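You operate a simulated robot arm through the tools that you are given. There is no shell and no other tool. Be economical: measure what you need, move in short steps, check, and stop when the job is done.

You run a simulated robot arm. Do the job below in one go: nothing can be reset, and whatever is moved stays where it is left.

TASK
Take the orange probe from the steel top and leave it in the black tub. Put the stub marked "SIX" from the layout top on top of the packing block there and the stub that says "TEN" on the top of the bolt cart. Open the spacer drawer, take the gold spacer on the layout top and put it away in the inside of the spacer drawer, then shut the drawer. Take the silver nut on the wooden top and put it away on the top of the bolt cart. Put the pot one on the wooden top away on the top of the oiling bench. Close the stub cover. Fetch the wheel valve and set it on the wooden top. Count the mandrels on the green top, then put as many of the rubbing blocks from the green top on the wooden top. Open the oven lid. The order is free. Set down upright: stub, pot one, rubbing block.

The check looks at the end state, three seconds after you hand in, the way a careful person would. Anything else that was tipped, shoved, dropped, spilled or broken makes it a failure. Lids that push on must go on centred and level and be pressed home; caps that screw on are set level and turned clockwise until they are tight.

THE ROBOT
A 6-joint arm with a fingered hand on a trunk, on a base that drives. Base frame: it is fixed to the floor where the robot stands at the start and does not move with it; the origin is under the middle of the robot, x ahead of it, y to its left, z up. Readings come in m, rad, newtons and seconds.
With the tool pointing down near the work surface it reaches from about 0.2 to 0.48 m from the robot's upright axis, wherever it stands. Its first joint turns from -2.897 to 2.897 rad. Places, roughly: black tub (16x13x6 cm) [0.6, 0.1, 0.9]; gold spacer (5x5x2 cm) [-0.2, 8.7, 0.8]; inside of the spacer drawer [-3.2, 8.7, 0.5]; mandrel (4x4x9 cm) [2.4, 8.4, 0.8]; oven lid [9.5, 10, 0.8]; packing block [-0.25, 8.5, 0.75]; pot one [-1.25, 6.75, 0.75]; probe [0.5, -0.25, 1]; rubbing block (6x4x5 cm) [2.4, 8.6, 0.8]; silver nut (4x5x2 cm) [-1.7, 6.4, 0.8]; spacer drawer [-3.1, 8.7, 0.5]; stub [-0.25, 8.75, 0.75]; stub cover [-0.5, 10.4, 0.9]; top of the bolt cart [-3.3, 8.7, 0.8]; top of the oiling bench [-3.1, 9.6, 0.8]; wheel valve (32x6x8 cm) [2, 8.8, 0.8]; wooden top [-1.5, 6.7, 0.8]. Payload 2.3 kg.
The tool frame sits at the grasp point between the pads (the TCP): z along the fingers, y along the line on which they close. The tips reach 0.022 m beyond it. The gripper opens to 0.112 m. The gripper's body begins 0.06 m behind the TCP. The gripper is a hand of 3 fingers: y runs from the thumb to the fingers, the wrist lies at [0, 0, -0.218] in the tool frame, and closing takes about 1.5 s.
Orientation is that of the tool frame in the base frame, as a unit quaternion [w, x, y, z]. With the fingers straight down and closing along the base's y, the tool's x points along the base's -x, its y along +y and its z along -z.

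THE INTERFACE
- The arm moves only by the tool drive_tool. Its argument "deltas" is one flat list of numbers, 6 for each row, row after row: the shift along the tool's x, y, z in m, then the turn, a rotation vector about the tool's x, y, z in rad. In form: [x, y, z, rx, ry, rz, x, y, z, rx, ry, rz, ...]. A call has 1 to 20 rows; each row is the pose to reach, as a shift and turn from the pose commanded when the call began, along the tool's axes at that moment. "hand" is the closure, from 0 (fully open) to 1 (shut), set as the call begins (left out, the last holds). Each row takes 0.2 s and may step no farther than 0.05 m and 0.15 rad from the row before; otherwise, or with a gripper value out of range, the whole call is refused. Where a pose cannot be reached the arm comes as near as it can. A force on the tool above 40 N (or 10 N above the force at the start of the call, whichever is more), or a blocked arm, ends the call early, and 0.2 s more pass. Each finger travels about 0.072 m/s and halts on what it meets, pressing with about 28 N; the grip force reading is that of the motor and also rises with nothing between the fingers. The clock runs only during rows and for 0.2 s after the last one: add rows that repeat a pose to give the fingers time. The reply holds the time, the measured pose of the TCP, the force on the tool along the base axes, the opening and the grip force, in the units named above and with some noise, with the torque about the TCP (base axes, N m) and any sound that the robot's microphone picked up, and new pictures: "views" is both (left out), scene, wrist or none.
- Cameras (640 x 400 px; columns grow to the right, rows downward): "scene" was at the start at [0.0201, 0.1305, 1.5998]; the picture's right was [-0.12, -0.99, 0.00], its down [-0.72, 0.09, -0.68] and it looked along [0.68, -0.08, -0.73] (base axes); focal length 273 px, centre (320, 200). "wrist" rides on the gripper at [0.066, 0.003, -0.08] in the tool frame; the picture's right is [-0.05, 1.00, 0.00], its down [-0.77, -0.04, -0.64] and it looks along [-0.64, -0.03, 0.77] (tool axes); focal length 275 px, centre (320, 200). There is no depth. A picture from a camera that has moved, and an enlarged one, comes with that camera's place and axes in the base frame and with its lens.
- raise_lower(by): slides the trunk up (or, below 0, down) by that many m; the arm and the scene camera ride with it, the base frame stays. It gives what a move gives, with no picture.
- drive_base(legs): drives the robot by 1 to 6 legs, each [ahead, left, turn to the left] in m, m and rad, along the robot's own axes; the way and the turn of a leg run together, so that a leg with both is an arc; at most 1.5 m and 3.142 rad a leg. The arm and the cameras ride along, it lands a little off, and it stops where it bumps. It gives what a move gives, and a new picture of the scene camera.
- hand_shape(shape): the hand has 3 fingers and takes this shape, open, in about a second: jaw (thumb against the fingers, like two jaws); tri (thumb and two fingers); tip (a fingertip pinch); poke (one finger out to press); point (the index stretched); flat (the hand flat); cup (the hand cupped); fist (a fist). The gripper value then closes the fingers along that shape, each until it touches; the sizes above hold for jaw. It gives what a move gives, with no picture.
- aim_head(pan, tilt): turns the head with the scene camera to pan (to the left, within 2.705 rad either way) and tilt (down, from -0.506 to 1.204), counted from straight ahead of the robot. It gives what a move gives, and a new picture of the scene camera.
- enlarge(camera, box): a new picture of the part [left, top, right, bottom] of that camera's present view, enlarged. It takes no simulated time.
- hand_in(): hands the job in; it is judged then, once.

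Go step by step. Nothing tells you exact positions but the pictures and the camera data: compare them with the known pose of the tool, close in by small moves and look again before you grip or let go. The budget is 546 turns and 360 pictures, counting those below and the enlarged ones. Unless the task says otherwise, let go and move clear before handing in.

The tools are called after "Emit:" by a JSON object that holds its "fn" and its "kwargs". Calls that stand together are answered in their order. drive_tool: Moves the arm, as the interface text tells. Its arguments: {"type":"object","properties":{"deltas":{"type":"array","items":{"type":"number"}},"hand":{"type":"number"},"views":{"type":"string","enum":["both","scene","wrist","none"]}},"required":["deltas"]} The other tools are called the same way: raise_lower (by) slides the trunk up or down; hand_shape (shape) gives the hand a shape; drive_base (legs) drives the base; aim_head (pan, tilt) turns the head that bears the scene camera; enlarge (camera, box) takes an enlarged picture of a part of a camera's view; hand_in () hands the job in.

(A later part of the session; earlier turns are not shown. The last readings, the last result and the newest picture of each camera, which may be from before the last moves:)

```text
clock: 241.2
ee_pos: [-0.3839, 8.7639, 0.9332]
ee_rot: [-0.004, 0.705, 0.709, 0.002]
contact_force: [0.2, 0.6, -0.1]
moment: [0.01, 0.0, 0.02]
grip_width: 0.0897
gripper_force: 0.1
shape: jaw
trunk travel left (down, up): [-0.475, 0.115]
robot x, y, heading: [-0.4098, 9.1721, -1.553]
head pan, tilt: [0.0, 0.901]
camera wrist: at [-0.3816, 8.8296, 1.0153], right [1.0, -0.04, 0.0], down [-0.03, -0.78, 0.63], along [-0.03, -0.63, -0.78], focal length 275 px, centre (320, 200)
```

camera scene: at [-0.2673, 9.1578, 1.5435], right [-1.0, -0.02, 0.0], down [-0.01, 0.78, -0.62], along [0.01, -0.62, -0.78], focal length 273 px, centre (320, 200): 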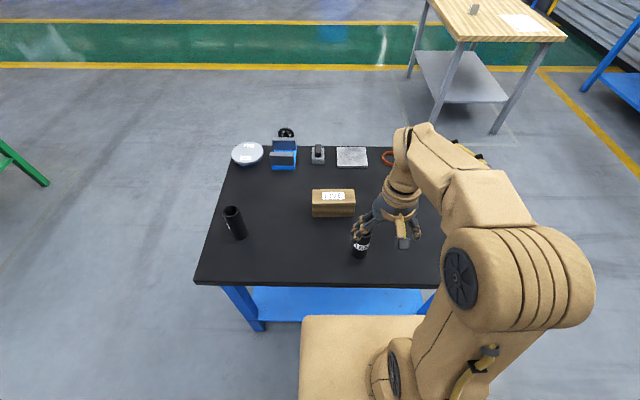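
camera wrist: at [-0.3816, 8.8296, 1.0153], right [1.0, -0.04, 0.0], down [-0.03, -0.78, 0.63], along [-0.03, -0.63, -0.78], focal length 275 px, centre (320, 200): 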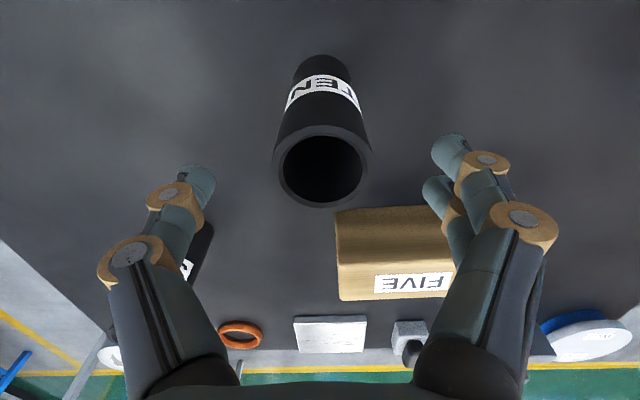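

The rim is centred under the TCP with top z ≈ 0.909. Descending to z 0.865 and gripping.

Emit:
{"fn": "drive_tool", "kwargs": {"deltas": [0, 0, 0.03, 0, 0, 0, 0, 0, 0.068, 0, 0, 0], "views": "wrist"}}

```text
clock: 241.8
ee_pos: [-0.3839, 8.7635, 0.8675]
ee_rot: [-0.004, 0.705, 0.709, 0.003]
contact_force: [-0.9, 0.4, -0.2]
moment: [0.0, 0.01, 0.01]
grip_width: 0.0898
gripper_force: 0.0
shape: jaw
trunk travel left (down, up): [-0.475, 0.115]
robot x, y, heading: [-0.4117, 9.1706, -1.555]
head pan, tilt: [0.0, 0.901]
camera wrist: at [-0.3817, 8.8299, 0.9478], right [1.0, -0.04, 0.0], down [-0.03, -0.78, 0.63], along [-0.03, -0.63, -0.78], focal length 275 px, centre (320, 200)
```

wrist: 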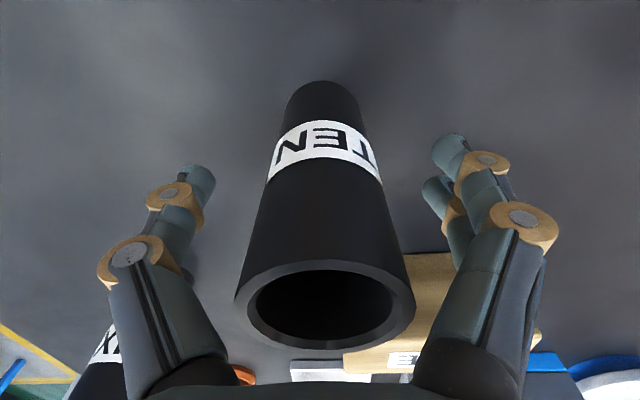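

Emit:
{"fn": "drive_tool", "kwargs": {"deltas": [-0.001, 0, 0, 0, 0, 0, -0.001, 0, 0, 0, 0, 0, -0.001, 0, 0, 0, 0, 0, -0.001, 0, 0, 0, 0, 0, -0.001, 0, 0, 0, 0, 0, -0.001, 0, 0, 0, 0, 0], "hand": 1, "views": "wrist"}}

```text
clock: 243.2
ee_pos: [-0.3845, 8.7634, 0.8662]
ee_rot: [-0.002, 0.705, 0.709, 0.002]
contact_force: [-0.1, 0.3, -0.1]
moment: [0.01, -0.03, 0.01]
grip_width: 0.0386
gripper_force: 28.2
shape: jaw
trunk travel left (down, up): [-0.475, 0.115]
robot x, y, heading: [-0.4085, 9.1746, -1.555]
head pan, tilt: [0.0, 0.901]
camera wrist: at [-0.3817, 8.8291, 0.9482], right [1.0, -0.04, 0.0], down [-0.03, -0.78, 0.63], along [-0.03, -0.63, -0.78], focal length 275 px, centre (320, 200)
```

wrist: 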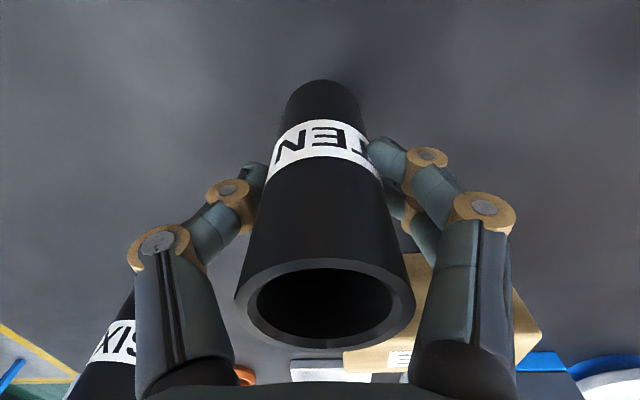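

Gripped and upright. I'll lift and retract.

Emit:
{"fn": "drive_tool", "kwargs": {"deltas": [0, 0, -0.04, 0, 0, 0, 0, 0, -0.09, 0, 0, 0, 0, 0, -0.14, 0, 0, 0, 0.03, 0, -0.17, 0, 0, 0, 0.07, 0, -0.2, 0, 0, 0, 0.1, 0, -0.22, 0, 0, 0], "views": "wrist"}}

```text
clock: 244.7
ee_pos: [-0.3831, 8.8606, 1.0879]
ee_rot: [-0.004, 0.706, 0.708, 0.002]
contact_force: [0.5, 0.4, -4.5]
moment: [0.02, 0.02, 0.03]
grip_width: 0.0381
gripper_force: 27.9
shape: jaw
trunk travel left (down, up): [-0.475, 0.115]
robot x, y, heading: [-0.4107, 9.1731, -1.554]
head pan, tilt: [0.0, 0.901]
camera wrist: at [-0.381, 8.9271, 1.1687], right [1.0, -0.04, 0.0], down [-0.03, -0.78, 0.63], along [-0.03, -0.63, -0.78], focal length 275 px, centre (320, 200)
```

wrist: 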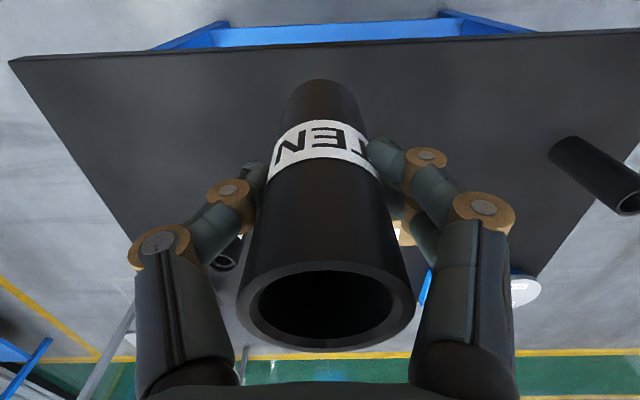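

TEN is held upright. I'll carry it to the bolt cart.

Emit:
{"fn": "drive_base", "kwargs": {"legs": [[-0.25, 0, 0], [0, 0, -1.585], [1.4, 0, 0], [0.5, 0.6, 0]]}}

```text
clock: 260.6
ee_pos: [-2.6233, 8.8164, 1.0867]
ee_rot: [-0.001, 1.0, -0.012, 0.004]
contact_force: [0.3, 1.0, -4.3]
moment: [0.0, 0.0, 0.01]
grip_width: 0.0381
gripper_force: 28.1
shape: jaw
trunk travel left (down, up): [-0.475, 0.115]
robot x, y, heading: [-2.3092, 8.8318, 3.13]
head pan, tilt: [0.0, 0.901]
camera scene: at [-2.3273, 8.6928, 1.5434], right [0.01, 1.0, 0.0], down [0.78, -0.01, -0.62], along [-0.62, 0.01, -0.78], focal length 273 px, centre (320, 200)
```

scene: 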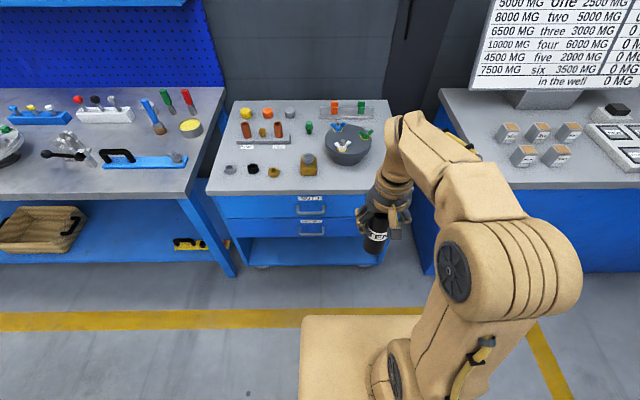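

Emit:
{"fn": "drive_base", "kwargs": {"legs": [[0.31, -0.03, 0]]}}

Emit:
{"fn": "drive_tool", "kwargs": {"deltas": [-0.03, 0, 0.04, 0, 0, 0, -0.07, 0, 0.07, 0, 0, 0, -0.07, 0, 0.11, 0, 0, 0]}}

```text
clock: 262.8
ee_pos: [-2.9354, 8.852, 1.0854]
ee_rot: [-0.001, 1.0, -0.012, 0.003]
contact_force: [-0.6, 0.4, -4.2]
moment: [-0.02, -0.02, 0.0]
grip_width: 0.038
gripper_force: 28.1
shape: jaw
trunk travel left (down, up): [-0.475, 0.115]
robot x, y, heading: [-2.6199, 8.8676, 3.124]
head pan, tilt: [0.0, 0.901]
camera scene: at [-2.6381, 8.7279, 1.5435], right [0.01, 1.0, 0.0], down [0.78, -0.01, -0.62], along [-0.62, 0.01, -0.78], focal length 273 px, centre (320, 200)
```

scene: 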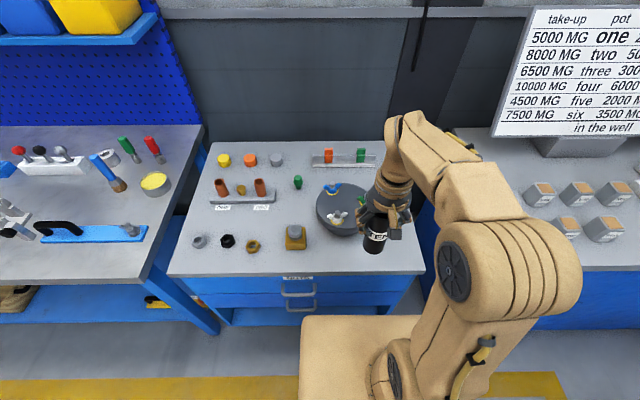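

```text
clock: 263.6
ee_pos: [-3.0017, 8.8545, 0.976]
ee_rot: [-0.001, 1.0, -0.013, 0.005]
contact_force: [0.1, -0.7, -4.3]
moment: [0.01, -0.04, -0.04]
grip_width: 0.038
gripper_force: 27.8
shape: jaw
trunk travel left (down, up): [-0.475, 0.115]
robot x, y, heading: [-2.619, 8.8698, 3.122]
head pan, tilt: [0.0, 0.901]
camera scene: at [-2.6375, 8.7278, 1.5435], right [0.01, 1.0, 0.0], down [0.78, -0.01, -0.62], along [-0.62, 0.01, -0.78], focal length 273 px, centre (320, 200)
camera wrist: at [-2.937, 8.8499, 1.0576], right [-0.07, -1.0, 0.0], down [-0.78, 0.05, 0.63], along [-0.63, 0.05, -0.78], focal length 275 px, centre (320, 200)
```

scene: 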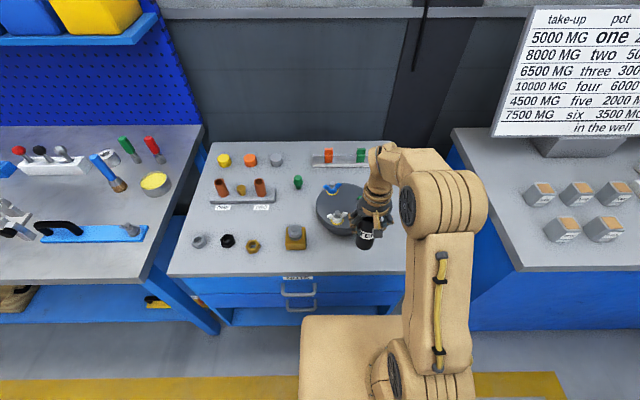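
wrist: 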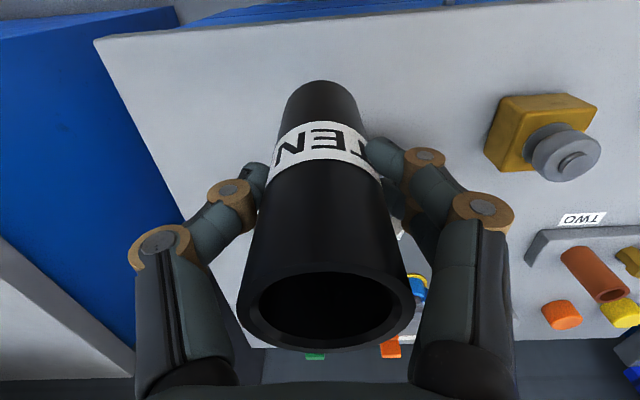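

The spot is free: the bowl's rim is about 6 cm away. Lowering to contact.

Emit:
{"fn": "drive_tool", "kwargs": {"deltas": [0, 0, 0.04, 0, 0, 0, 0, 0, 0.075, 0, 0, 0, 0, 0, 0.083, 0, 0, 0, 0, 0, 0.087, 0, 0, 0, 0, 0, 0.091, 0, 0, 0, 0, 0, 0.095, 0, 0, 0, 0, 0, 0.099, 0, 0, 0], "views": "scene"}}

```text
clock: 265.2
ee_pos: [-2.9995, 8.8536, 0.8809]
ee_rot: [-0.001, 1.0, -0.014, 0.0]
contact_force: [4.1, -0.5, 29.7]
moment: [-0.2, -0.02, -0.04]
grip_width: 0.0398
gripper_force: 27.9
shape: jaw
trunk travel left (down, up): [-0.475, 0.115]
robot x, y, heading: [-2.621, 8.868, 3.125]
head pan, tilt: [0.0, 0.901]
stopped in row 7: the force on the tool passed its limit (the readings are from after the stop); the commanded pose is now the measured one
camera scene: at [-2.6319, 8.728, 1.5437], right [0.01, 1.0, 0.0], down [0.78, -0.01, -0.62], along [-0.62, 0.01, -0.78], focal length 273 px, centre (320, 200)
```

scene: 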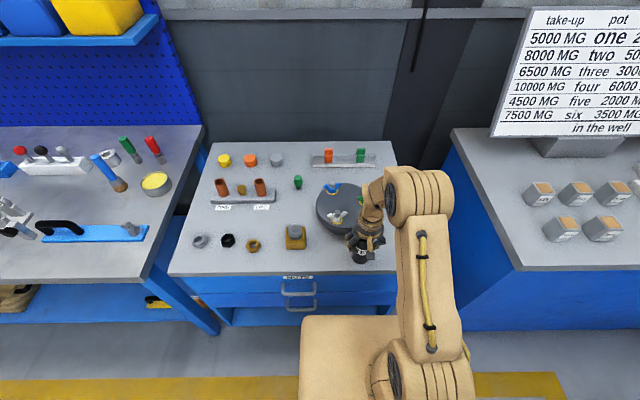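

On the surface. I'll ease the pressure, open and rise straight up.

Emit:
{"fn": "drive_tool", "kwargs": {"deltas": [0, 0, -0.002, 0, 0, 0], "views": "none"}}

Emit:
{"fn": "drive_tool", "kwargs": {"deltas": [0, 0, 0, 0, 0, 0, 0, 0, 0, 0, 0, 0, 0, 0, 0, 0, 0, 0, 0, 0, 0, 0, 0, 0], "hand": 0.4, "views": "none"}}

Emit:
{"fn": "drive_tool", "kwargs": {"deltas": [0, 0, -0.03, 0, 0, 0, 0, 0, -0.07, 0, 0, 0, 0, 0, -0.11, 0, 0, 0, 0, 0, -0.15, 0, 0, 0, 0.04, 0, -0.18, 0, 0, 0, 0.07, 0, -0.2, 0, 0, 0], "views": "both"}}

```text
clock: 265.6
ee_pos: [-2.9992, 8.855, 0.8808]
ee_rot: [0.0, 1.0, -0.013, 0.001]
contact_force: [3.5, -0.7, 19.2]
moment: [-0.23, 0.02, -0.05]
grip_width: 0.04
gripper_force: 27.6
shape: jaw
trunk travel left (down, up): [-0.475, 0.115]
robot x, y, heading: [-2.6219, 8.8715, 3.124]
head pan, tilt: [0.0, 0.901]
```

```text
clock: 266.6
ee_pos: [-3.0024, 8.8546, 0.8793]
ee_rot: [-0.001, 1.0, -0.014, 0.002]
contact_force: [0.3, -0.6, -0.3]
moment: [0.0, 0.01, 0.0]
grip_width: 0.0664
gripper_force: 0.0
shape: jaw
trunk travel left (down, up): [-0.475, 0.115]
robot x, y, heading: [-2.6164, 8.8706, 3.123]
head pan, tilt: [0.0, 0.901]
```

```text
clock: 268.0
ee_pos: [-2.9331, 8.8517, 1.083]
ee_rot: [-0.001, 1.0, -0.014, 0.002]
contact_force: [-0.6, 0.3, -0.6]
moment: [0.0, 0.0, -0.02]
grip_width: 0.0667
gripper_force: 0.0
shape: jaw
trunk travel left (down, up): [-0.475, 0.115]
robot x, y, heading: [-2.6204, 8.8697, 3.128]
head pan, tilt: [0.0, 0.901]
camera scene: at [-2.6364, 8.7279, 1.5435], right [0.01, 1.0, 0.0], down [0.78, -0.01, -0.62], along [-0.62, 0.01, -0.78], focal length 273 px, centre (320, 200)
camera wrist: at [-2.8677, 8.8474, 1.1626], right [-0.07, -1.0, 0.0], down [-0.77, 0.06, 0.63], along [-0.63, 0.05, -0.77], focal length 275 px, centre (320, 200)
```

scene: 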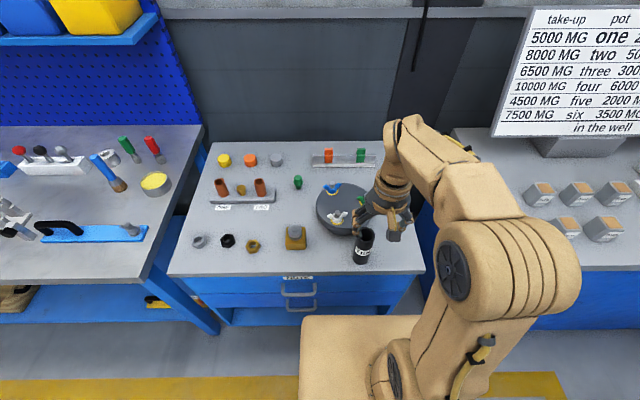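
wrist: 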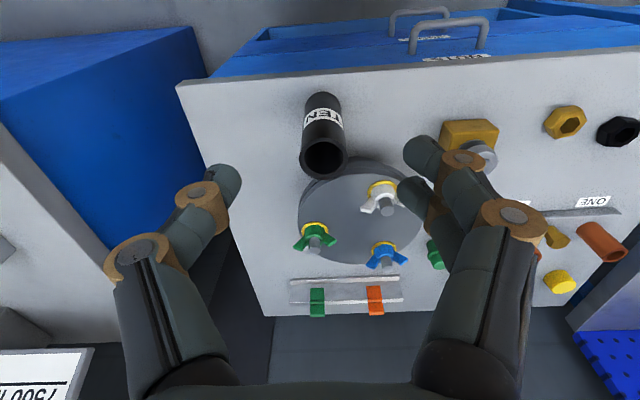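

TEN stands upright on the cart. Next is SIX: back to the layout table's +y side, lined up with SIX at x ≈ -0.545.

Emit:
{"fn": "drive_base", "kwargs": {"legs": [[-0.35, 0, 0], [0, 0, 1.583], [-0.53, 0, 0], [0, 1.5, 0], [0, 0.22, 0]]}}

```text
clock: 285.1
ee_pos: [-0.5304, 9.0702, 1.081]
ee_rot: [-0.002, 0.711, 0.703, 0.002]
contact_force: [-0.1, 0.4, -0.7]
moment: [0.02, 0.04, -0.01]
grip_width: 0.067
gripper_force: 0.0
shape: jaw
trunk travel left (down, up): [-0.475, 0.115]
robot x, y, heading: [-0.5528, 9.3839, -1.571]
head pan, tilt: [0.0, 0.901]
camera scene: at [-0.4097, 9.3686, 1.5434], right [-1.0, 0.0, 0.0], down [0.0, 0.78, -0.62], along [0.0, -0.62, -0.78], focal length 273 px, centre (320, 200)
```

scene: 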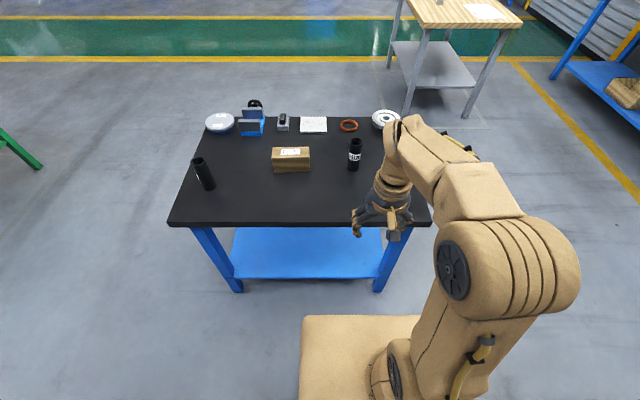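

SIX is at about (-0.543, 8.595); the block's top spans x -0.37…-0.23, y 8.564…8.62 at z ≈ 0.85. I'll close in and use a 20° forward tilt for reach.

Emit:
{"fn": "drive_base", "kwargs": {"legs": [[0.27, 0, 0]]}}

Emit:
{"fn": "drive_tool", "kwargs": {"deltas": [-0.04, -0.003, 0, 0, -0.07, 0, -0.08, -0.006, 0, 0, -0.14, 0, -0.12, -0.009, 0, 0, -0.21, 0, -0.16, -0.012, 0, 0, -0.28, 0, -0.2, -0.013, 0, 0, -0.35, 0], "hand": 0.2, "views": "wrist"}}

```text
clock: 287.0
ee_pos: [-0.5309, 8.8006, 1.0817]
ee_rot: [-0.003, 0.711, 0.703, 0.001]
contact_force: [-0.1, -0.5, 0.3]
moment: [-0.02, 0.03, -0.02]
grip_width: 0.0668
gripper_force: 0.1
shape: jaw
trunk travel left (down, up): [-0.475, 0.115]
robot x, y, heading: [-0.5495, 9.1158, -1.571]
head pan, tilt: [0.0, 0.901]
camera scene: at [-0.4109, 9.0981, 1.5435], right [-1.0, 0.0, 0.0], down [0.0, 0.78, -0.62], along [0.0, -0.62, -0.78], focal length 273 px, centre (320, 200)
```

scene: 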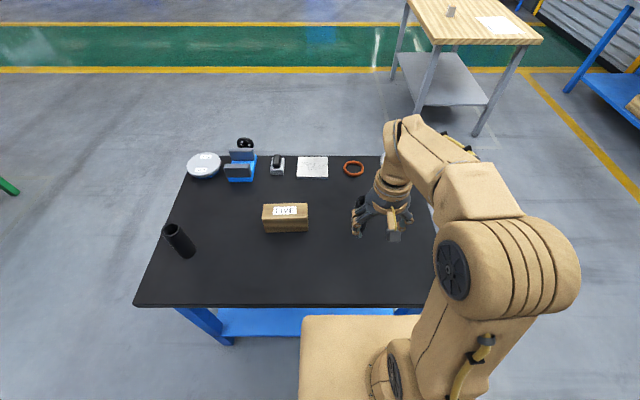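

```text
clock: 288.2
ee_pos: [-0.5468, 8.6006, 1.0796]
ee_rot: [0.12, 0.7, 0.693, -0.122]
contact_force: [-0.1, -0.2, 0.0]
moment: [0.0, -0.03, -0.01]
grip_width: 0.0894
gripper_force: 0.1
shape: jaw
trunk travel left (down, up): [-0.475, 0.115]
robot x, y, heading: [-0.5564, 9.1163, -1.568]
head pan, tilt: [0.0, 0.901]
camera wrist: at [-0.5437, 8.691, 1.1324], right [1.0, -0.06, 0.01], down [-0.04, -0.51, 0.86], along [-0.04, -0.86, -0.51], focal length 275 px, centre (320, 200)
```

wrist: 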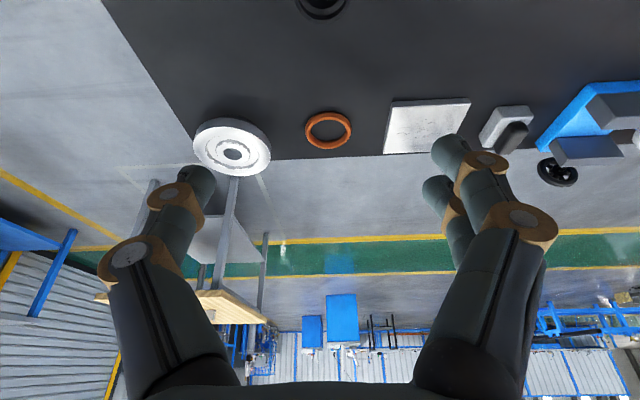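

Emit:
{"fn": "drive_tool", "kwargs": {"deltas": [0.01, 0.001, 0.03, 0, 0, 0, 0.022, 0.002, 0.065, 0, 0, 0, 0.034, 0.002, 0.1, 0, 0, 0, 0.04, 0.002, 0.122, 0, 0, 0], "views": "wrist"}}

```text
clock: 289.2
ee_pos: [-0.5441, 8.5975, 0.9517]
ee_rot: [0.12, 0.701, 0.692, -0.123]
contact_force: [-0.9, -0.3, -0.6]
moment: [0.0, -0.04, 0.01]
grip_width: 0.0894
gripper_force: 0.0
shape: jaw
trunk travel left (down, up): [-0.475, 0.115]
robot x, y, heading: [-0.55, 9.1134, -1.569]
head pan, tilt: [0.0, 0.901]
camera wrist: at [-0.541, 8.6883, 1.0053], right [1.0, -0.06, 0.01], down [-0.04, -0.51, 0.86], along [-0.04, -0.86, -0.51], focal length 275 px, centre (320, 200)
```

wrist: 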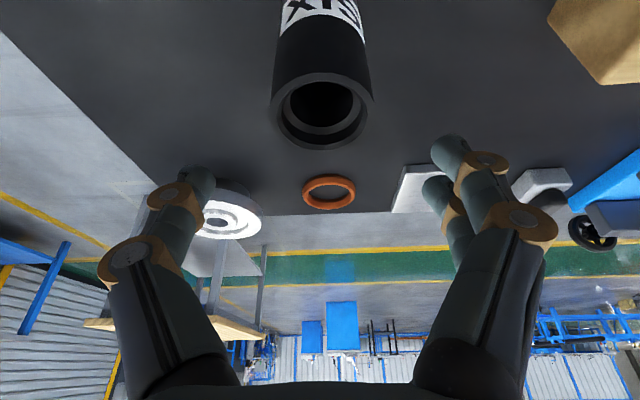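

Emit:
{"fn": "drive_tool", "kwargs": {"deltas": [0.012, 0, 0.03, 0, 0, 0, 0.022, 0, 0.06, 0, 0, 0, 0.03, 0, 0.079, 0, 0, 0], "views": "wrist"}}

```text
clock: 290.0
ee_pos: [-0.5439, 8.6005, 0.8667]
ee_rot: [0.119, 0.701, 0.692, -0.122]
contact_force: [-0.2, 0.3, -0.5]
moment: [0.0, 0.0, 0.01]
grip_width: 0.0892
gripper_force: 0.1
shape: jaw
trunk travel left (down, up): [-0.475, 0.115]
robot x, y, heading: [-0.549, 9.1134, -1.572]
head pan, tilt: [0.0, 0.901]
camera wrist: at [-0.5402, 8.6905, 0.9206], right [1.0, -0.06, 0.01], down [-0.04, -0.51, 0.86], along [-0.04, -0.86, -0.51], focal length 275 px, centre (320, 200)
```

wrist: 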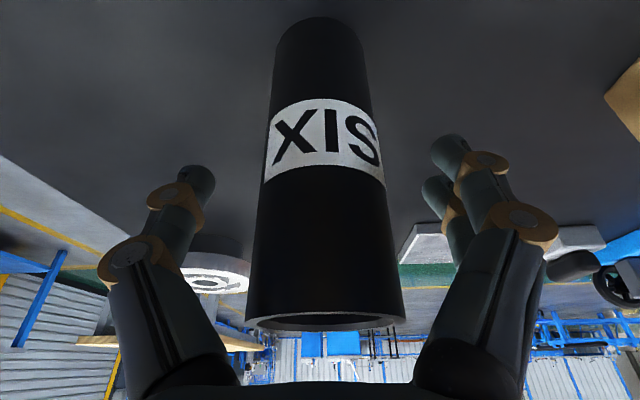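

SIX is centred between the fingers. Gripping.

Emit:
{"fn": "drive_tool", "kwargs": {"deltas": [0.002, 0, 0.001, 0, 0, 0, 0.002, 0, 0.001, 0, 0, 0, 0.002, 0, 0.001, 0, 0, 0, 0.002, 0, 0.001, 0, 0, 0, 0.002, 0, 0.001, 0, 0, 0, 0.002, 0, 0.001, 0, 0, 0], "hand": 1, "views": "wrist"}}

```text
clock: 291.4
ee_pos: [-0.5452, 8.6018, 0.8648]
ee_rot: [0.12, 0.701, 0.692, -0.122]
contact_force: [0.3, -0.4, -0.8]
moment: [0.0, 0.08, -0.01]
grip_width: 0.0386
gripper_force: 27.7
shape: jaw
trunk travel left (down, up): [-0.475, 0.115]
robot x, y, heading: [-0.5477, 9.1145, -1.575]
head pan, tilt: [0.0, 0.901]
camera wrist: at [-0.5405, 8.6916, 0.919], right [1.0, -0.06, 0.01], down [-0.04, -0.51, 0.86], along [-0.04, -0.86, -0.51], focal length 275 px, centre (320, 200)
```

wrist: 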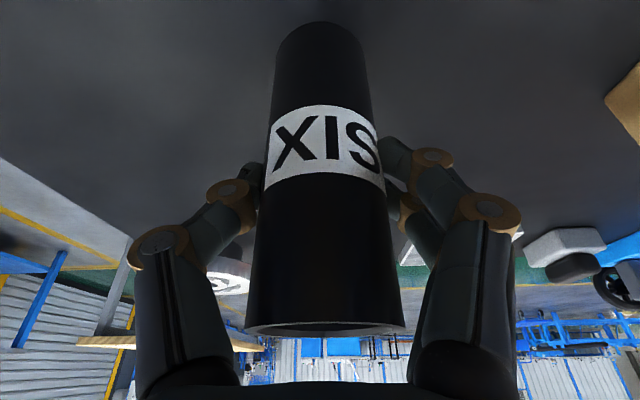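

Emit:
{"fn": "drive_tool", "kwargs": {"deltas": [-0.011, 0, -0.03, 0, 0, 0, -0.022, 0, -0.06, 0, 0, 0, -0.033, 0, -0.09, 0, 0, 0, -0.047, 0, -0.13, 0, 0, 0], "views": "none"}}

Emit:
{"fn": "drive_base", "kwargs": {"legs": [[0, 0.245, 0]]}}

Emit:
{"fn": "drive_tool", "kwargs": {"deltas": [0, 0, 0, 0, 0, 0], "views": "wrist"}}

```text
clock: 292.4
ee_pos: [-0.5453, 8.6012, 1.0038]
ee_rot: [0.12, 0.7, 0.693, -0.122]
contact_force: [-0.1, -0.4, -3.7]
moment: [0.01, 0.0, 0.0]
grip_width: 0.0388
gripper_force: 27.9
shape: jaw
trunk travel left (down, up): [-0.475, 0.115]
robot x, y, heading: [-0.5504, 9.1184, -1.571]
head pan, tilt: [0.0, 0.901]
```

```text
clock: 294.2
ee_pos: [-0.2988, 8.6, 1.0027]
ee_rot: [0.12, 0.699, 0.694, -0.122]
contact_force: [-0.1, -0.5, -3.1]
moment: [0.01, 0.03, 0.07]
grip_width: 0.0385
gripper_force: 28.1
shape: jaw
trunk travel left (down, up): [-0.475, 0.115]
robot x, y, heading: [-0.3025, 9.1174, -1.565]
head pan, tilt: [0.0, 0.901]
camera scene: at [-0.1644, 9.0985, 1.5434], right [-1.0, 0.0, 0.0], down [0.0, 0.78, -0.62], along [0.0, -0.62, -0.78], focal length 273 px, centre (320, 200)
```

scene: 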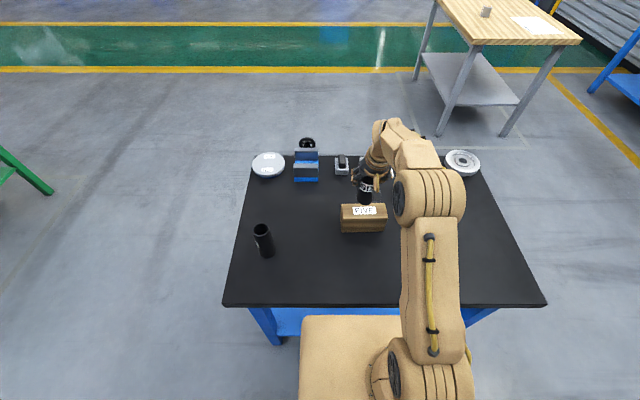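

```text
clock: 294.6
ee_pos: [-0.2987, 8.6007, 1.0032]
ee_rot: [0.12, 0.7, 0.693, -0.121]
contact_force: [0.4, -0.2, -3.7]
moment: [-0.04, 0.0, -0.06]
grip_width: 0.0388
gripper_force: 27.5
shape: jaw
trunk travel left (down, up): [-0.475, 0.115]
robot x, y, heading: [-0.3015, 9.1143, -1.571]
head pan, tilt: [0.0, 0.901]
camera wrist: at [-0.295, 8.6905, 1.0564], right [1.0, -0.05, 0.01], down [-0.04, -0.51, 0.86], along [-0.04, -0.86, -0.51], focal length 275 px, centre (320, 200)
```

wrist: 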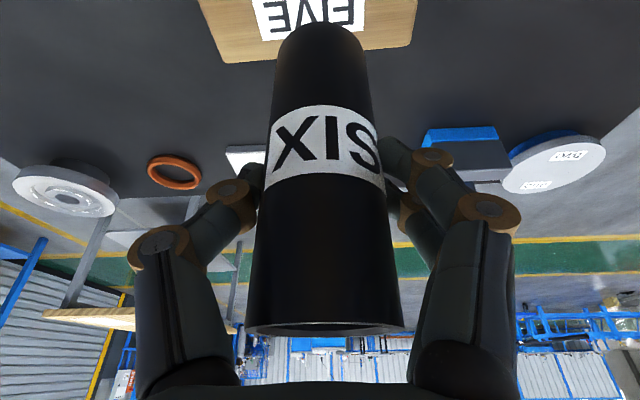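

The stub hangs above the block's middle. I'll lower it in small steps until it touches.

Emit:
{"fn": "drive_tool", "kwargs": {"deltas": [0.006, -0.001, 0.028, 0, 0, 0, 0.0135, -0.001, 0.05, 0, 0, 0, 0.0147, -0.001, 0.0535, 0, 0, 0, 0.016, -0.001, 0.057, 0, 0, 0, 0.017, -0.001, 0.06, 0, 0, 0, 0.018, -0.001, 0.063, 0, 0, 0, 0.019, -0.001, 0.066, 0, 0, 0, 0.02, -0.001, 0.069, 0, 0, 0, 0.021, -0.001, 0.072, 0, 0, 0], "views": "both"}}

```text
clock: 296.2
ee_pos: [-0.3, 8.5964, 0.9422]
ee_rot: [0.125, 0.698, 0.693, -0.128]
contact_force: [1.2, 2.1, 21.7]
moment: [-0.04, -0.32, 0.02]
grip_width: 0.0403
gripper_force: 27.7
shape: jaw
trunk travel left (down, up): [-0.475, 0.115]
robot x, y, heading: [-0.3112, 9.1152, -1.566]
head pan, tilt: [0.0, 0.901]
stopped in row 8: the force on the tool passed its limit (the readings are from after the stop); the commanded pose is now the measured one
camera scene: at [-0.1655, 9.104, 1.5435], right [-1.0, 0.0, 0.0], down [0.0, 0.78, -0.62], along [0.0, -0.62, -0.78], focal length 273 px, centre (320, 200)
camera wrist: at [-0.2961, 8.687, 0.9933], right [1.0, -0.05, 0.02], down [-0.04, -0.5, 0.87], along [-0.04, -0.87, -0.5], focal length 275 px, centre (320, 200)
```

scene: 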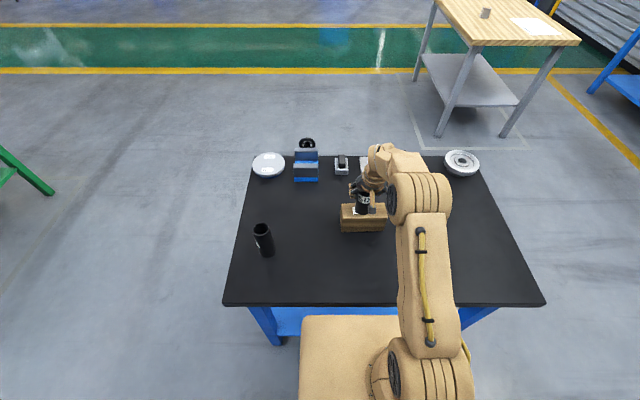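
wrist: 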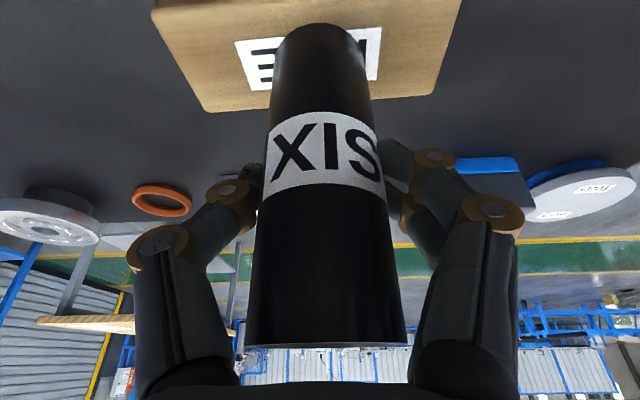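

Emit:
{"fn": "enlarge", "kwargs": {"camera": "scene", "box": [320, 160, 420, 250]}}

```text
4.44 times, centred on (370, 205) of scene
camera zoom: at [-0.1655, 9.104, 1.5435], right [-1.0, 0.0, 0.0], down [0.0, 0.78, -0.62], along [0.0, -0.62, -0.78], focal length 1212 px, centre (98, 178)
```

zoom: 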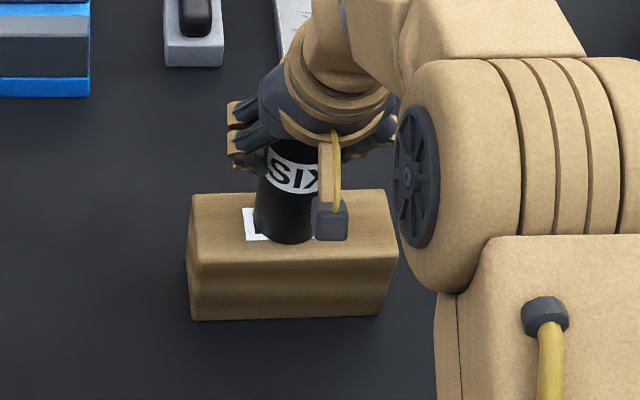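

SIX stands on the block near its centre. I'll ease pressure, release, and withdraw along the fingers.

Emit:
{"fn": "drive_tool", "kwargs": {"deltas": [-0.0007, 0, -0.002, 0, 0, 0], "views": "none"}}

Emit:
{"fn": "drive_tool", "kwargs": {"deltas": [0, 0, 0, 0, 0, 0, 0, 0, 0, 0, 0, 0, 0, 0, 0, 0, 0, 0, 0, 0, 0, 0, 0, 0], "hand": 0.3, "views": "wrist"}}

```text
clock: 296.6
ee_pos: [-0.2995, 8.5964, 0.9408]
ee_rot: [0.123, 0.7, 0.693, -0.125]
contact_force: [1.3, -0.3, 17.5]
moment: [-0.08, -0.32, 0.0]
grip_width: 0.0402
gripper_force: 27.6
shape: jaw
trunk travel left (down, up): [-0.475, 0.115]
robot x, y, heading: [-0.3095, 9.1163, -1.57]
head pan, tilt: [0.0, 0.901]
```

```text
clock: 297.6
ee_pos: [-0.2992, 8.595, 0.9391]
ee_rot: [0.123, 0.699, 0.693, -0.125]
contact_force: [-0.2, 0.0, -0.1]
moment: [0.02, 0.0, 0.01]
grip_width: 0.0779
gripper_force: 0.0
shape: jaw
trunk travel left (down, up): [-0.475, 0.115]
robot x, y, heading: [-0.3079, 9.1141, -1.571]
head pan, tilt: [0.0, 0.901]
camera wrist: at [-0.296, 8.6852, 0.9928], right [1.0, -0.05, 0.01], down [-0.04, -0.5, 0.86], along [-0.04, -0.86, -0.5], focal length 275 px, centre (320, 200)
```

wrist: 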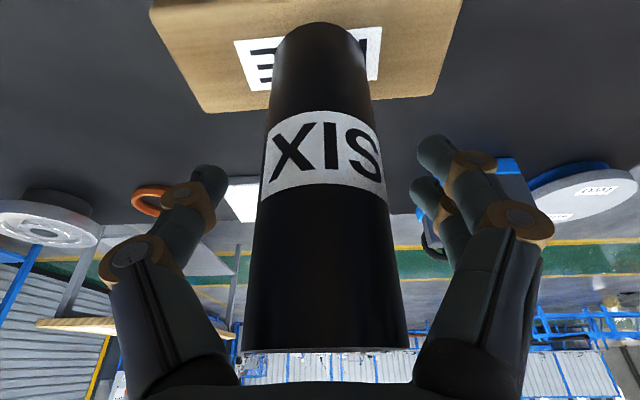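

Emit:
{"fn": "drive_tool", "kwargs": {"deltas": [-0.012, 0, -0.035, 0, 0, 0, -0.025, 0, -0.07, 0, 0, 0, -0.04, 0, -0.11, 0, 0, 0, -0.052, 0, -0.145, 0, 0, 0], "views": "none"}}

Emit:
{"fn": "drive_tool", "kwargs": {"deltas": [0.04, 0, -0.005, 0, 0.07, 0, 0.08, 0, -0.01, 0, 0.14, 0, 0.12, 0, -0.015, 0, 0.21, 0, 0.16, 0, -0.02, 0, 0.28, 0, 0.2, 0, -0.03, 0, 0.35, 0], "hand": 0, "views": "scene"}}

```text
clock: 298.6
ee_pos: [-0.3021, 8.5952, 1.0945]
ee_rot: [0.124, 0.699, 0.693, -0.126]
contact_force: [0.1, 0.9, 0.8]
moment: [-0.01, 0.0, 0.0]
grip_width: 0.0782
gripper_force: 0.0
shape: jaw
trunk travel left (down, up): [-0.475, 0.115]
robot x, y, heading: [-0.3059, 9.1165, -1.567]
head pan, tilt: [0.0, 0.901]
```

```text
clock: 299.8
ee_pos: [-0.2984, 8.7973, 1.0519]
ee_rot: [0.001, 0.71, 0.704, -0.002]
contact_force: [-1.1, 0.8, 0.0]
moment: [-0.02, 0.03, 0.03]
grip_width: 0.1119
gripper_force: 0.0
shape: jaw
trunk travel left (down, up): [-0.475, 0.115]
robot x, y, heading: [-0.3059, 9.1165, -1.565]
head pan, tilt: [0.0, 0.901]
camera scene: at [-0.1654, 9.1003, 1.5435], right [-1.0, 0.0, 0.0], down [0.0, 0.78, -0.62], along [0.0, -0.62, -0.78], focal length 273 px, centre (320, 200)
```

scene: 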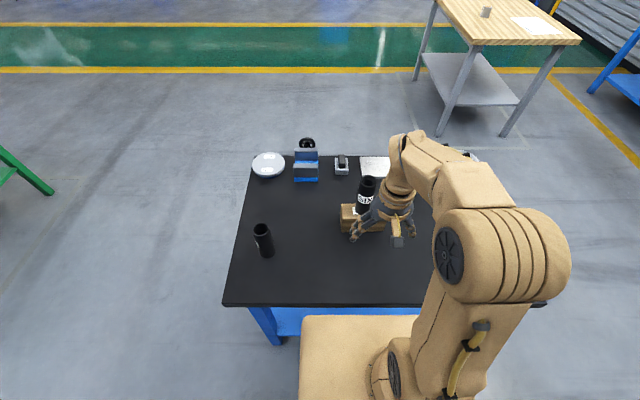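

SIX stands upright on the packing block. Next is pot one at about (-1.36, 6.80): I'll drive round to the wooden top's right side, facing -x.

Emit:
{"fn": "drive_base", "kwargs": {"legs": [[-0.25, 0, 0], [0, -1.05, 0], [1.42, 0, 0], [0, 0.47, 0], [1.12, 0, 0], [0, 0, -1.577]]}}

Emit:
{"fn": "aim_head", "kwargs": {"pan": 0, "tilt": 0.8}}

```text
clock: 325.0
ee_pos: [-1.1526, 6.7919, 1.0528]
ee_rot: [-0.001, 1.0, 0.014, -0.001]
contact_force: [-0.2, 0.3, 0.6]
moment: [0.02, -0.02, -0.01]
grip_width: 0.1118
gripper_force: 0.0
shape: jaw
trunk travel left (down, up): [-0.475, 0.115]
robot x, y, heading: [-0.8345, 6.8126, -3.1]
head pan, tilt: [0.0, 0.901]
camera scene: at [-0.8415, 6.6703, 1.5435], right [-0.04, 1.0, 0.0], down [0.78, 0.03, -0.62], along [-0.62, -0.02, -0.78], focal length 273 px, centre (320, 200)
```

scene: 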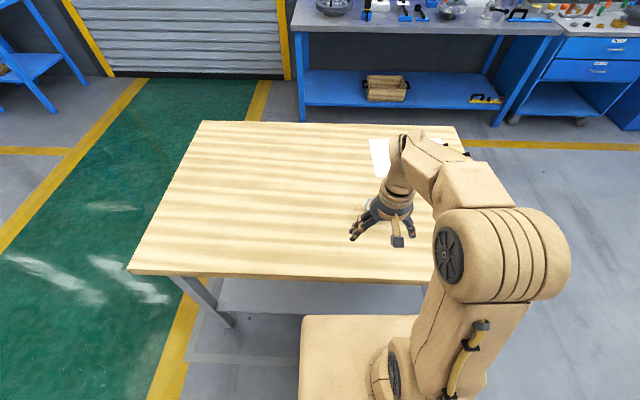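

```text
clock: 325.6
ee_pos: [-1.1527, 6.7916, 1.0522]
ee_rot: [0.0, 1.0, 0.014, -0.002]
contact_force: [0.3, -0.8, 0.1]
moment: [-0.01, 0.0, 0.01]
grip_width: 0.1121
gripper_force: 0.2
shape: jaw
trunk travel left (down, up): [-0.475, 0.115]
robot x, y, heading: [-0.8309, 6.8105, -3.103]
head pan, tilt: [0.0, 0.799]
camera scene: at [-0.8466, 6.6701, 1.5514], right [-0.04, 1.0, 0.0], down [0.72, 0.03, -0.7], along [-0.7, -0.03, -0.72], focal length 273 px, centre (320, 200)
```

scene: 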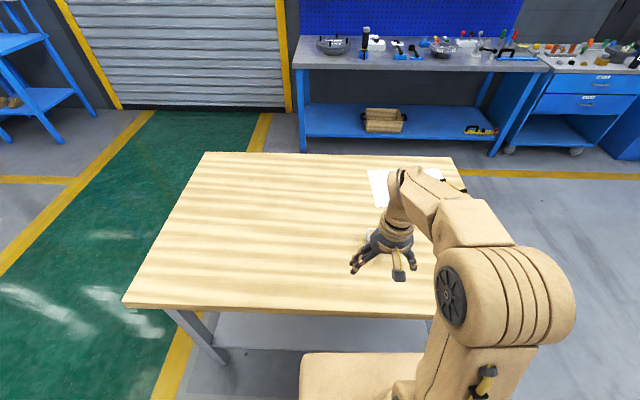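

Emit:
{"fn": "drive_tool", "kwargs": {"deltas": [0.0, 0, -0.02, 0, 0, 0], "views": "wrist"}}

```text
clock: 326.0
ee_pos: [-1.152, 6.7917, 1.0722]
ee_rot: [-0.001, 1.0, 0.015, -0.002]
contact_force: [1.1, 0.1, 0.3]
moment: [-0.01, -0.01, 0.0]
grip_width: 0.1121
gripper_force: 0.1
shape: jaw
trunk travel left (down, up): [-0.475, 0.115]
robot x, y, heading: [-0.8317, 6.8129, -3.102]
head pan, tilt: [0.0, 0.799]
camera wrist: at [-1.0861, 6.7909, 1.1532], right [-0.02, -1.0, 0.0], down [-0.77, 0.01, 0.64], along [-0.64, 0.01, -0.77], focal length 275 px, centre (320, 200)
```

wrist: 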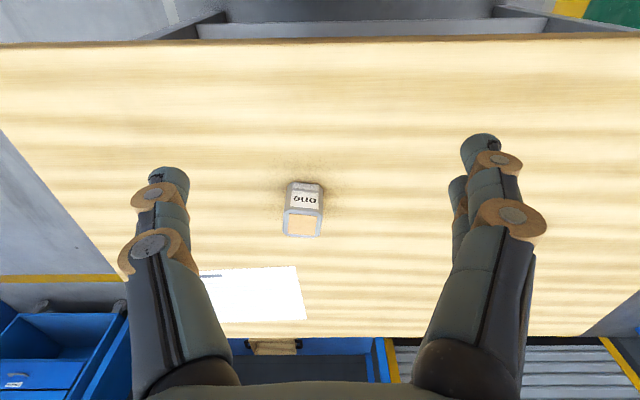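

Pot one (label "one") stands at about (-1.356, 6.820), about 6 cm tall with contents. I'll approach and hover above it.

Emit:
{"fn": "drive_base", "kwargs": {"legs": [[0.115, 0, 0]]}}

Emit:
{"fn": "drive_tool", "kwargs": {"deltas": [-0.03, -0.012, 0.02, 0, 0, 0, -0.06, -0.025, 0.05, 0, 0, 0, -0.085, -0.035, 0.08, 0, 0, 0, -0.087, -0.036, 0.12, 0, 0, 0], "hand": 0.15, "views": "wrist"}}

```text
clock: 327.2
ee_pos: [-1.2665, 6.7877, 1.072]
ee_rot: [-0.001, 1.0, 0.016, -0.001]
contact_force: [-0.5, 0.2, -0.9]
moment: [-0.03, 0.03, 0.02]
grip_width: 0.1118
gripper_force: 0.0
shape: jaw
trunk travel left (down, up): [-0.475, 0.115]
robot x, y, heading: [-0.9484, 6.8105, -3.098]
head pan, tilt: [0.0, 0.799]
camera scene: at [-0.9618, 6.6655, 1.5514], right [-0.04, 1.0, 0.0], down [0.72, 0.03, -0.7], along [-0.7, -0.03, -0.72], focal length 273 px, centre (320, 200)
```

scene: 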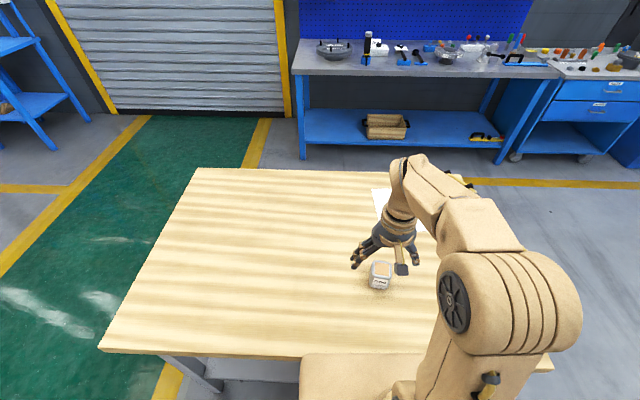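

```text
clock: 328.2
ee_pos: [-1.3561, 6.82, 0.9515]
ee_rot: [-0.001, 1.0, 0.016, -0.002]
contact_force: [0.2, 0.2, 0.1]
moment: [0.02, -0.01, -0.01]
grip_width: 0.0954
gripper_force: 0.1
shape: jaw
trunk travel left (down, up): [-0.475, 0.115]
robot x, y, heading: [-0.9487, 6.8095, -3.101]
head pan, tilt: [0.0, 0.799]
camera wrist: at [-1.2905, 6.8196, 1.0324], right [-0.02, -1.0, 0.0], down [-0.77, 0.01, 0.64], along [-0.64, 0.01, -0.77], focal length 275 px, centre (320, 200)
```

wrist: 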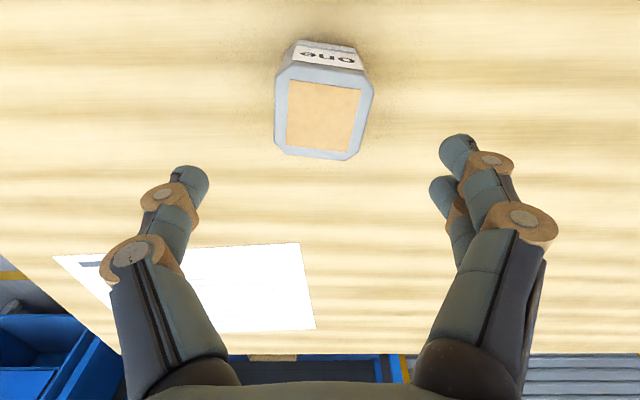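

Emit:
{"fn": "drive_tool", "kwargs": {"deltas": [0.003, 0.0, 0.03, 0, 0, 0.06, 0.003, 0.0, 0.06, 0, 0, 0.12, 0.003, 0.0, 0.08, 0, 0, 0.12, 0.003, 0, 0.098, 0, 0, 0.12], "views": "wrist"}}

```text
clock: 329.2
ee_pos: [-1.3526, 6.821, 0.8556]
ee_rot: [0.0, 0.999, -0.046, -0.002]
contact_force: [0.8, 0.5, 0.4]
moment: [0.02, -0.01, -0.04]
grip_width: 0.0957
gripper_force: 0.1
shape: jaw
trunk travel left (down, up): [-0.475, 0.115]
robot x, y, heading: [-0.9484, 6.8047, -3.1]
head pan, tilt: [0.0, 0.799]
camera wrist: at [-1.2872, 6.812, 0.9348], right [-0.14, -0.99, 0.0], down [-0.76, 0.1, 0.64], along [-0.63, 0.09, -0.77], focal length 275 px, centre (320, 200)
```

wrist: 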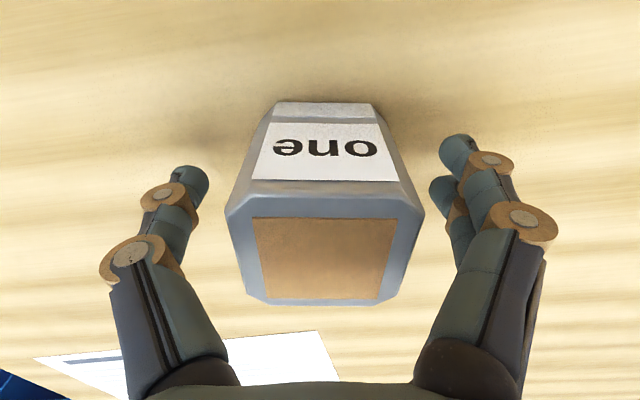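

Aligned nicely with the pot. Closing.

Emit:
{"fn": "drive_tool", "kwargs": {"deltas": [0, 0, 0, 0, 0, 0, 0, 0, 0, 0, 0, 0, 0, 0, 0, 0, 0, 0, 0, 0, 0, 0, 0, 0, 0, 0, 0, 0, 0, 0, 0, 0, 0, 0, 0, 0], "hand": 1, "views": "none"}}

Emit:
{"fn": "drive_tool", "kwargs": {"deltas": [0, 0, -0.015, 0, 0, 0, 0, 0, -0.035, 0, 0, 0, 0, 0, -0.06, 0, 0, 0, 0, 0, -0.09, 0, 0, 0, 0, 0, -0.12, 0, 0, 0, 0, 0, -0.15, 0, 0, 0, 0.02, 0, -0.17, 0, 0, 0, 0.04, 0, -0.18, 0, 0, 0, 0.06, 0, -0.18, 0, 0, 0, 0.08, 0, -0.18, 0, 0, 0], "views": "wrist"}}

```text
clock: 330.6
ee_pos: [-1.3531, 6.8205, 0.854]
ee_rot: [-0.001, 0.999, -0.044, -0.002]
contact_force: [-1.0, 0.5, -0.5]
moment: [-0.04, 0.01, 0.0]
grip_width: 0.0476
gripper_force: 28.1
shape: jaw
trunk travel left (down, up): [-0.475, 0.115]
robot x, y, heading: [-0.9446, 6.8104, -3.098]
head pan, tilt: [0.0, 0.799]
```

```text
clock: 332.9
ee_pos: [-1.2713, 6.8132, 1.0342]
ee_rot: [-0.001, 0.999, -0.045, -0.002]
contact_force: [0.6, -0.1, -0.7]
moment: [0.01, -0.04, -0.01]
grip_width: 0.0475
gripper_force: 28.1
shape: jaw
trunk travel left (down, up): [-0.475, 0.115]
robot x, y, heading: [-0.9475, 6.8081, -3.1]
head pan, tilt: [0.0, 0.799]
camera wrist: at [-1.2063, 6.8045, 1.115], right [-0.14, -0.99, 0.0], down [-0.76, 0.1, 0.64], along [-0.63, 0.09, -0.77], focal length 275 px, centre (320, 200)
```

wrist: 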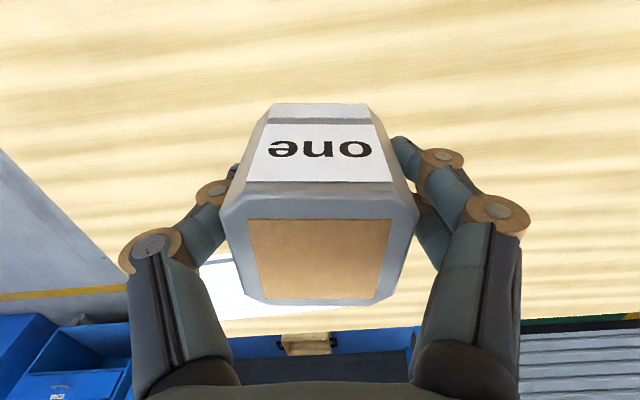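

Pot one is held level. I'll drive it carefully to the oiling bench at (-3.1, 9.6).

Emit:
{"fn": "drive_base", "kwargs": {"legs": [[-0.15, 0, -0.04], [0, -0.95, 0], [1.4, 0, 0], [0, -1.45, 0], [0, -0.38, 0]]}}

```text
clock: 354.3
ee_pos: [-2.5427, 9.617, 1.0344]
ee_rot: [0.0, 0.998, -0.063, -0.002]
contact_force: [-0.2, 0.3, -1.0]
moment: [-0.03, -0.02, 0.01]
grip_width: 0.0474
gripper_force: 28.4
shape: jaw
trunk travel left (down, up): [-0.475, 0.115]
robot x, y, heading: [-2.2162, 9.6003, -3.138]
head pan, tilt: [0.0, 0.799]
camera scene: at [-2.2357, 9.4591, 1.5515], right [0.0, 1.0, 0.0], down [0.72, 0.0, -0.7], along [-0.7, 0.0, -0.72], focal length 273 px, centre (320, 200)
```

scene: 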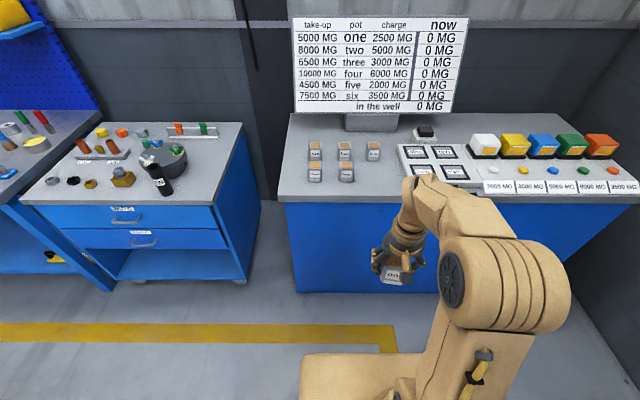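

Emit:
{"fn": "enlarge", "kwargs": {"camera": "scene", "box": [275, 110, 475, 220]}}

```text
3.20 times, centred on (375, 165) of scene
camera zoom: at [-2.2357, 9.4591, 1.5515], right [0.0, 1.0, 0.0], down [0.72, 0.0, -0.7], along [-0.7, 0.0, -0.72], focal length 873 px, centre (144, 312)
```

zoom: 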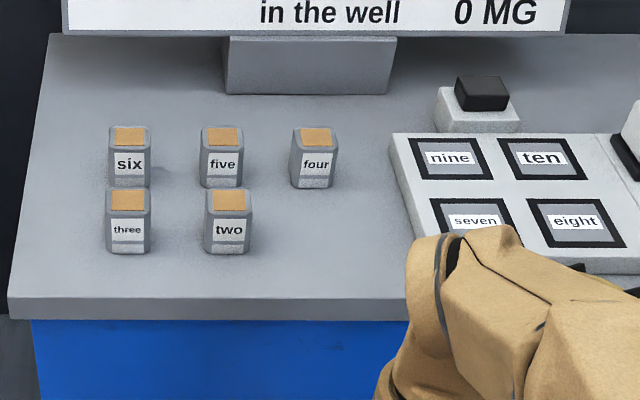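

The bench has pots two–six in a grid with a free slot beside "two", at roughly (-3.07, 9.68), clear of the button pad. I'll approach.

Emit:
{"fn": "drive_base", "kwargs": {"legs": [[0.44, -0.06, 0]]}}

Emit:
{"fn": "aim_head", "kwargs": {"pan": 0, "tilt": 1.0}}

```text
clock: 357.0
ee_pos: [-2.9849, 9.6745, 1.0345]
ee_rot: [-0.001, 0.998, -0.062, -0.002]
contact_force: [-0.4, -0.8, -2.0]
moment: [0.0, -0.02, 0.03]
grip_width: 0.0474
gripper_force: 27.7
shape: jaw
trunk travel left (down, up): [-0.475, 0.115]
robot x, y, heading: [-2.6585, 9.6611, -3.135]
head pan, tilt: [0.0, 0.799]
camera scene: at [-2.6789, 9.5163, 1.5514], right [-0.01, 1.0, 0.0], down [0.72, 0.0, -0.7], along [-0.7, 0.0, -0.72], focal length 273 px, centre (320, 200)
```

scene: 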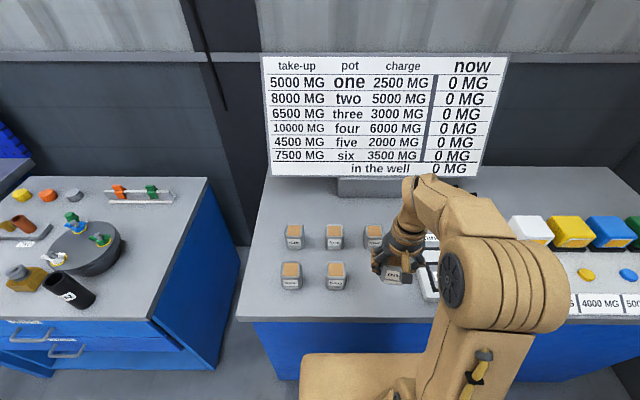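

```text
clock: 357.7
ee_pos: [-2.9844, 9.6751, 1.0332]
ee_rot: [-0.001, 0.998, -0.062, -0.002]
contact_force: [0.6, 1.0, -1.5]
moment: [0.01, 0.01, -0.01]
grip_width: 0.0475
gripper_force: 27.6
shape: jaw
trunk travel left (down, up): [-0.475, 0.115]
robot x, y, heading: [-2.6583, 9.659, -3.137]
head pan, tilt: [0.0, 1.0]
camera scene: at [-2.6672, 9.5163, 1.5363], right [-0.01, 1.0, 0.0], down [0.84, 0.01, -0.54], along [-0.54, 0.0, -0.84], focal length 273 px, centre (320, 200)
```

scene: 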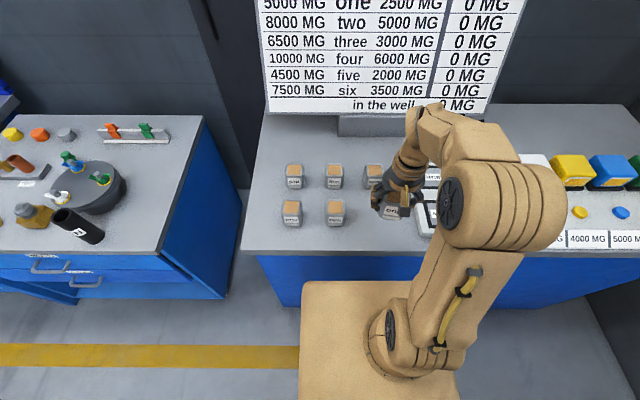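

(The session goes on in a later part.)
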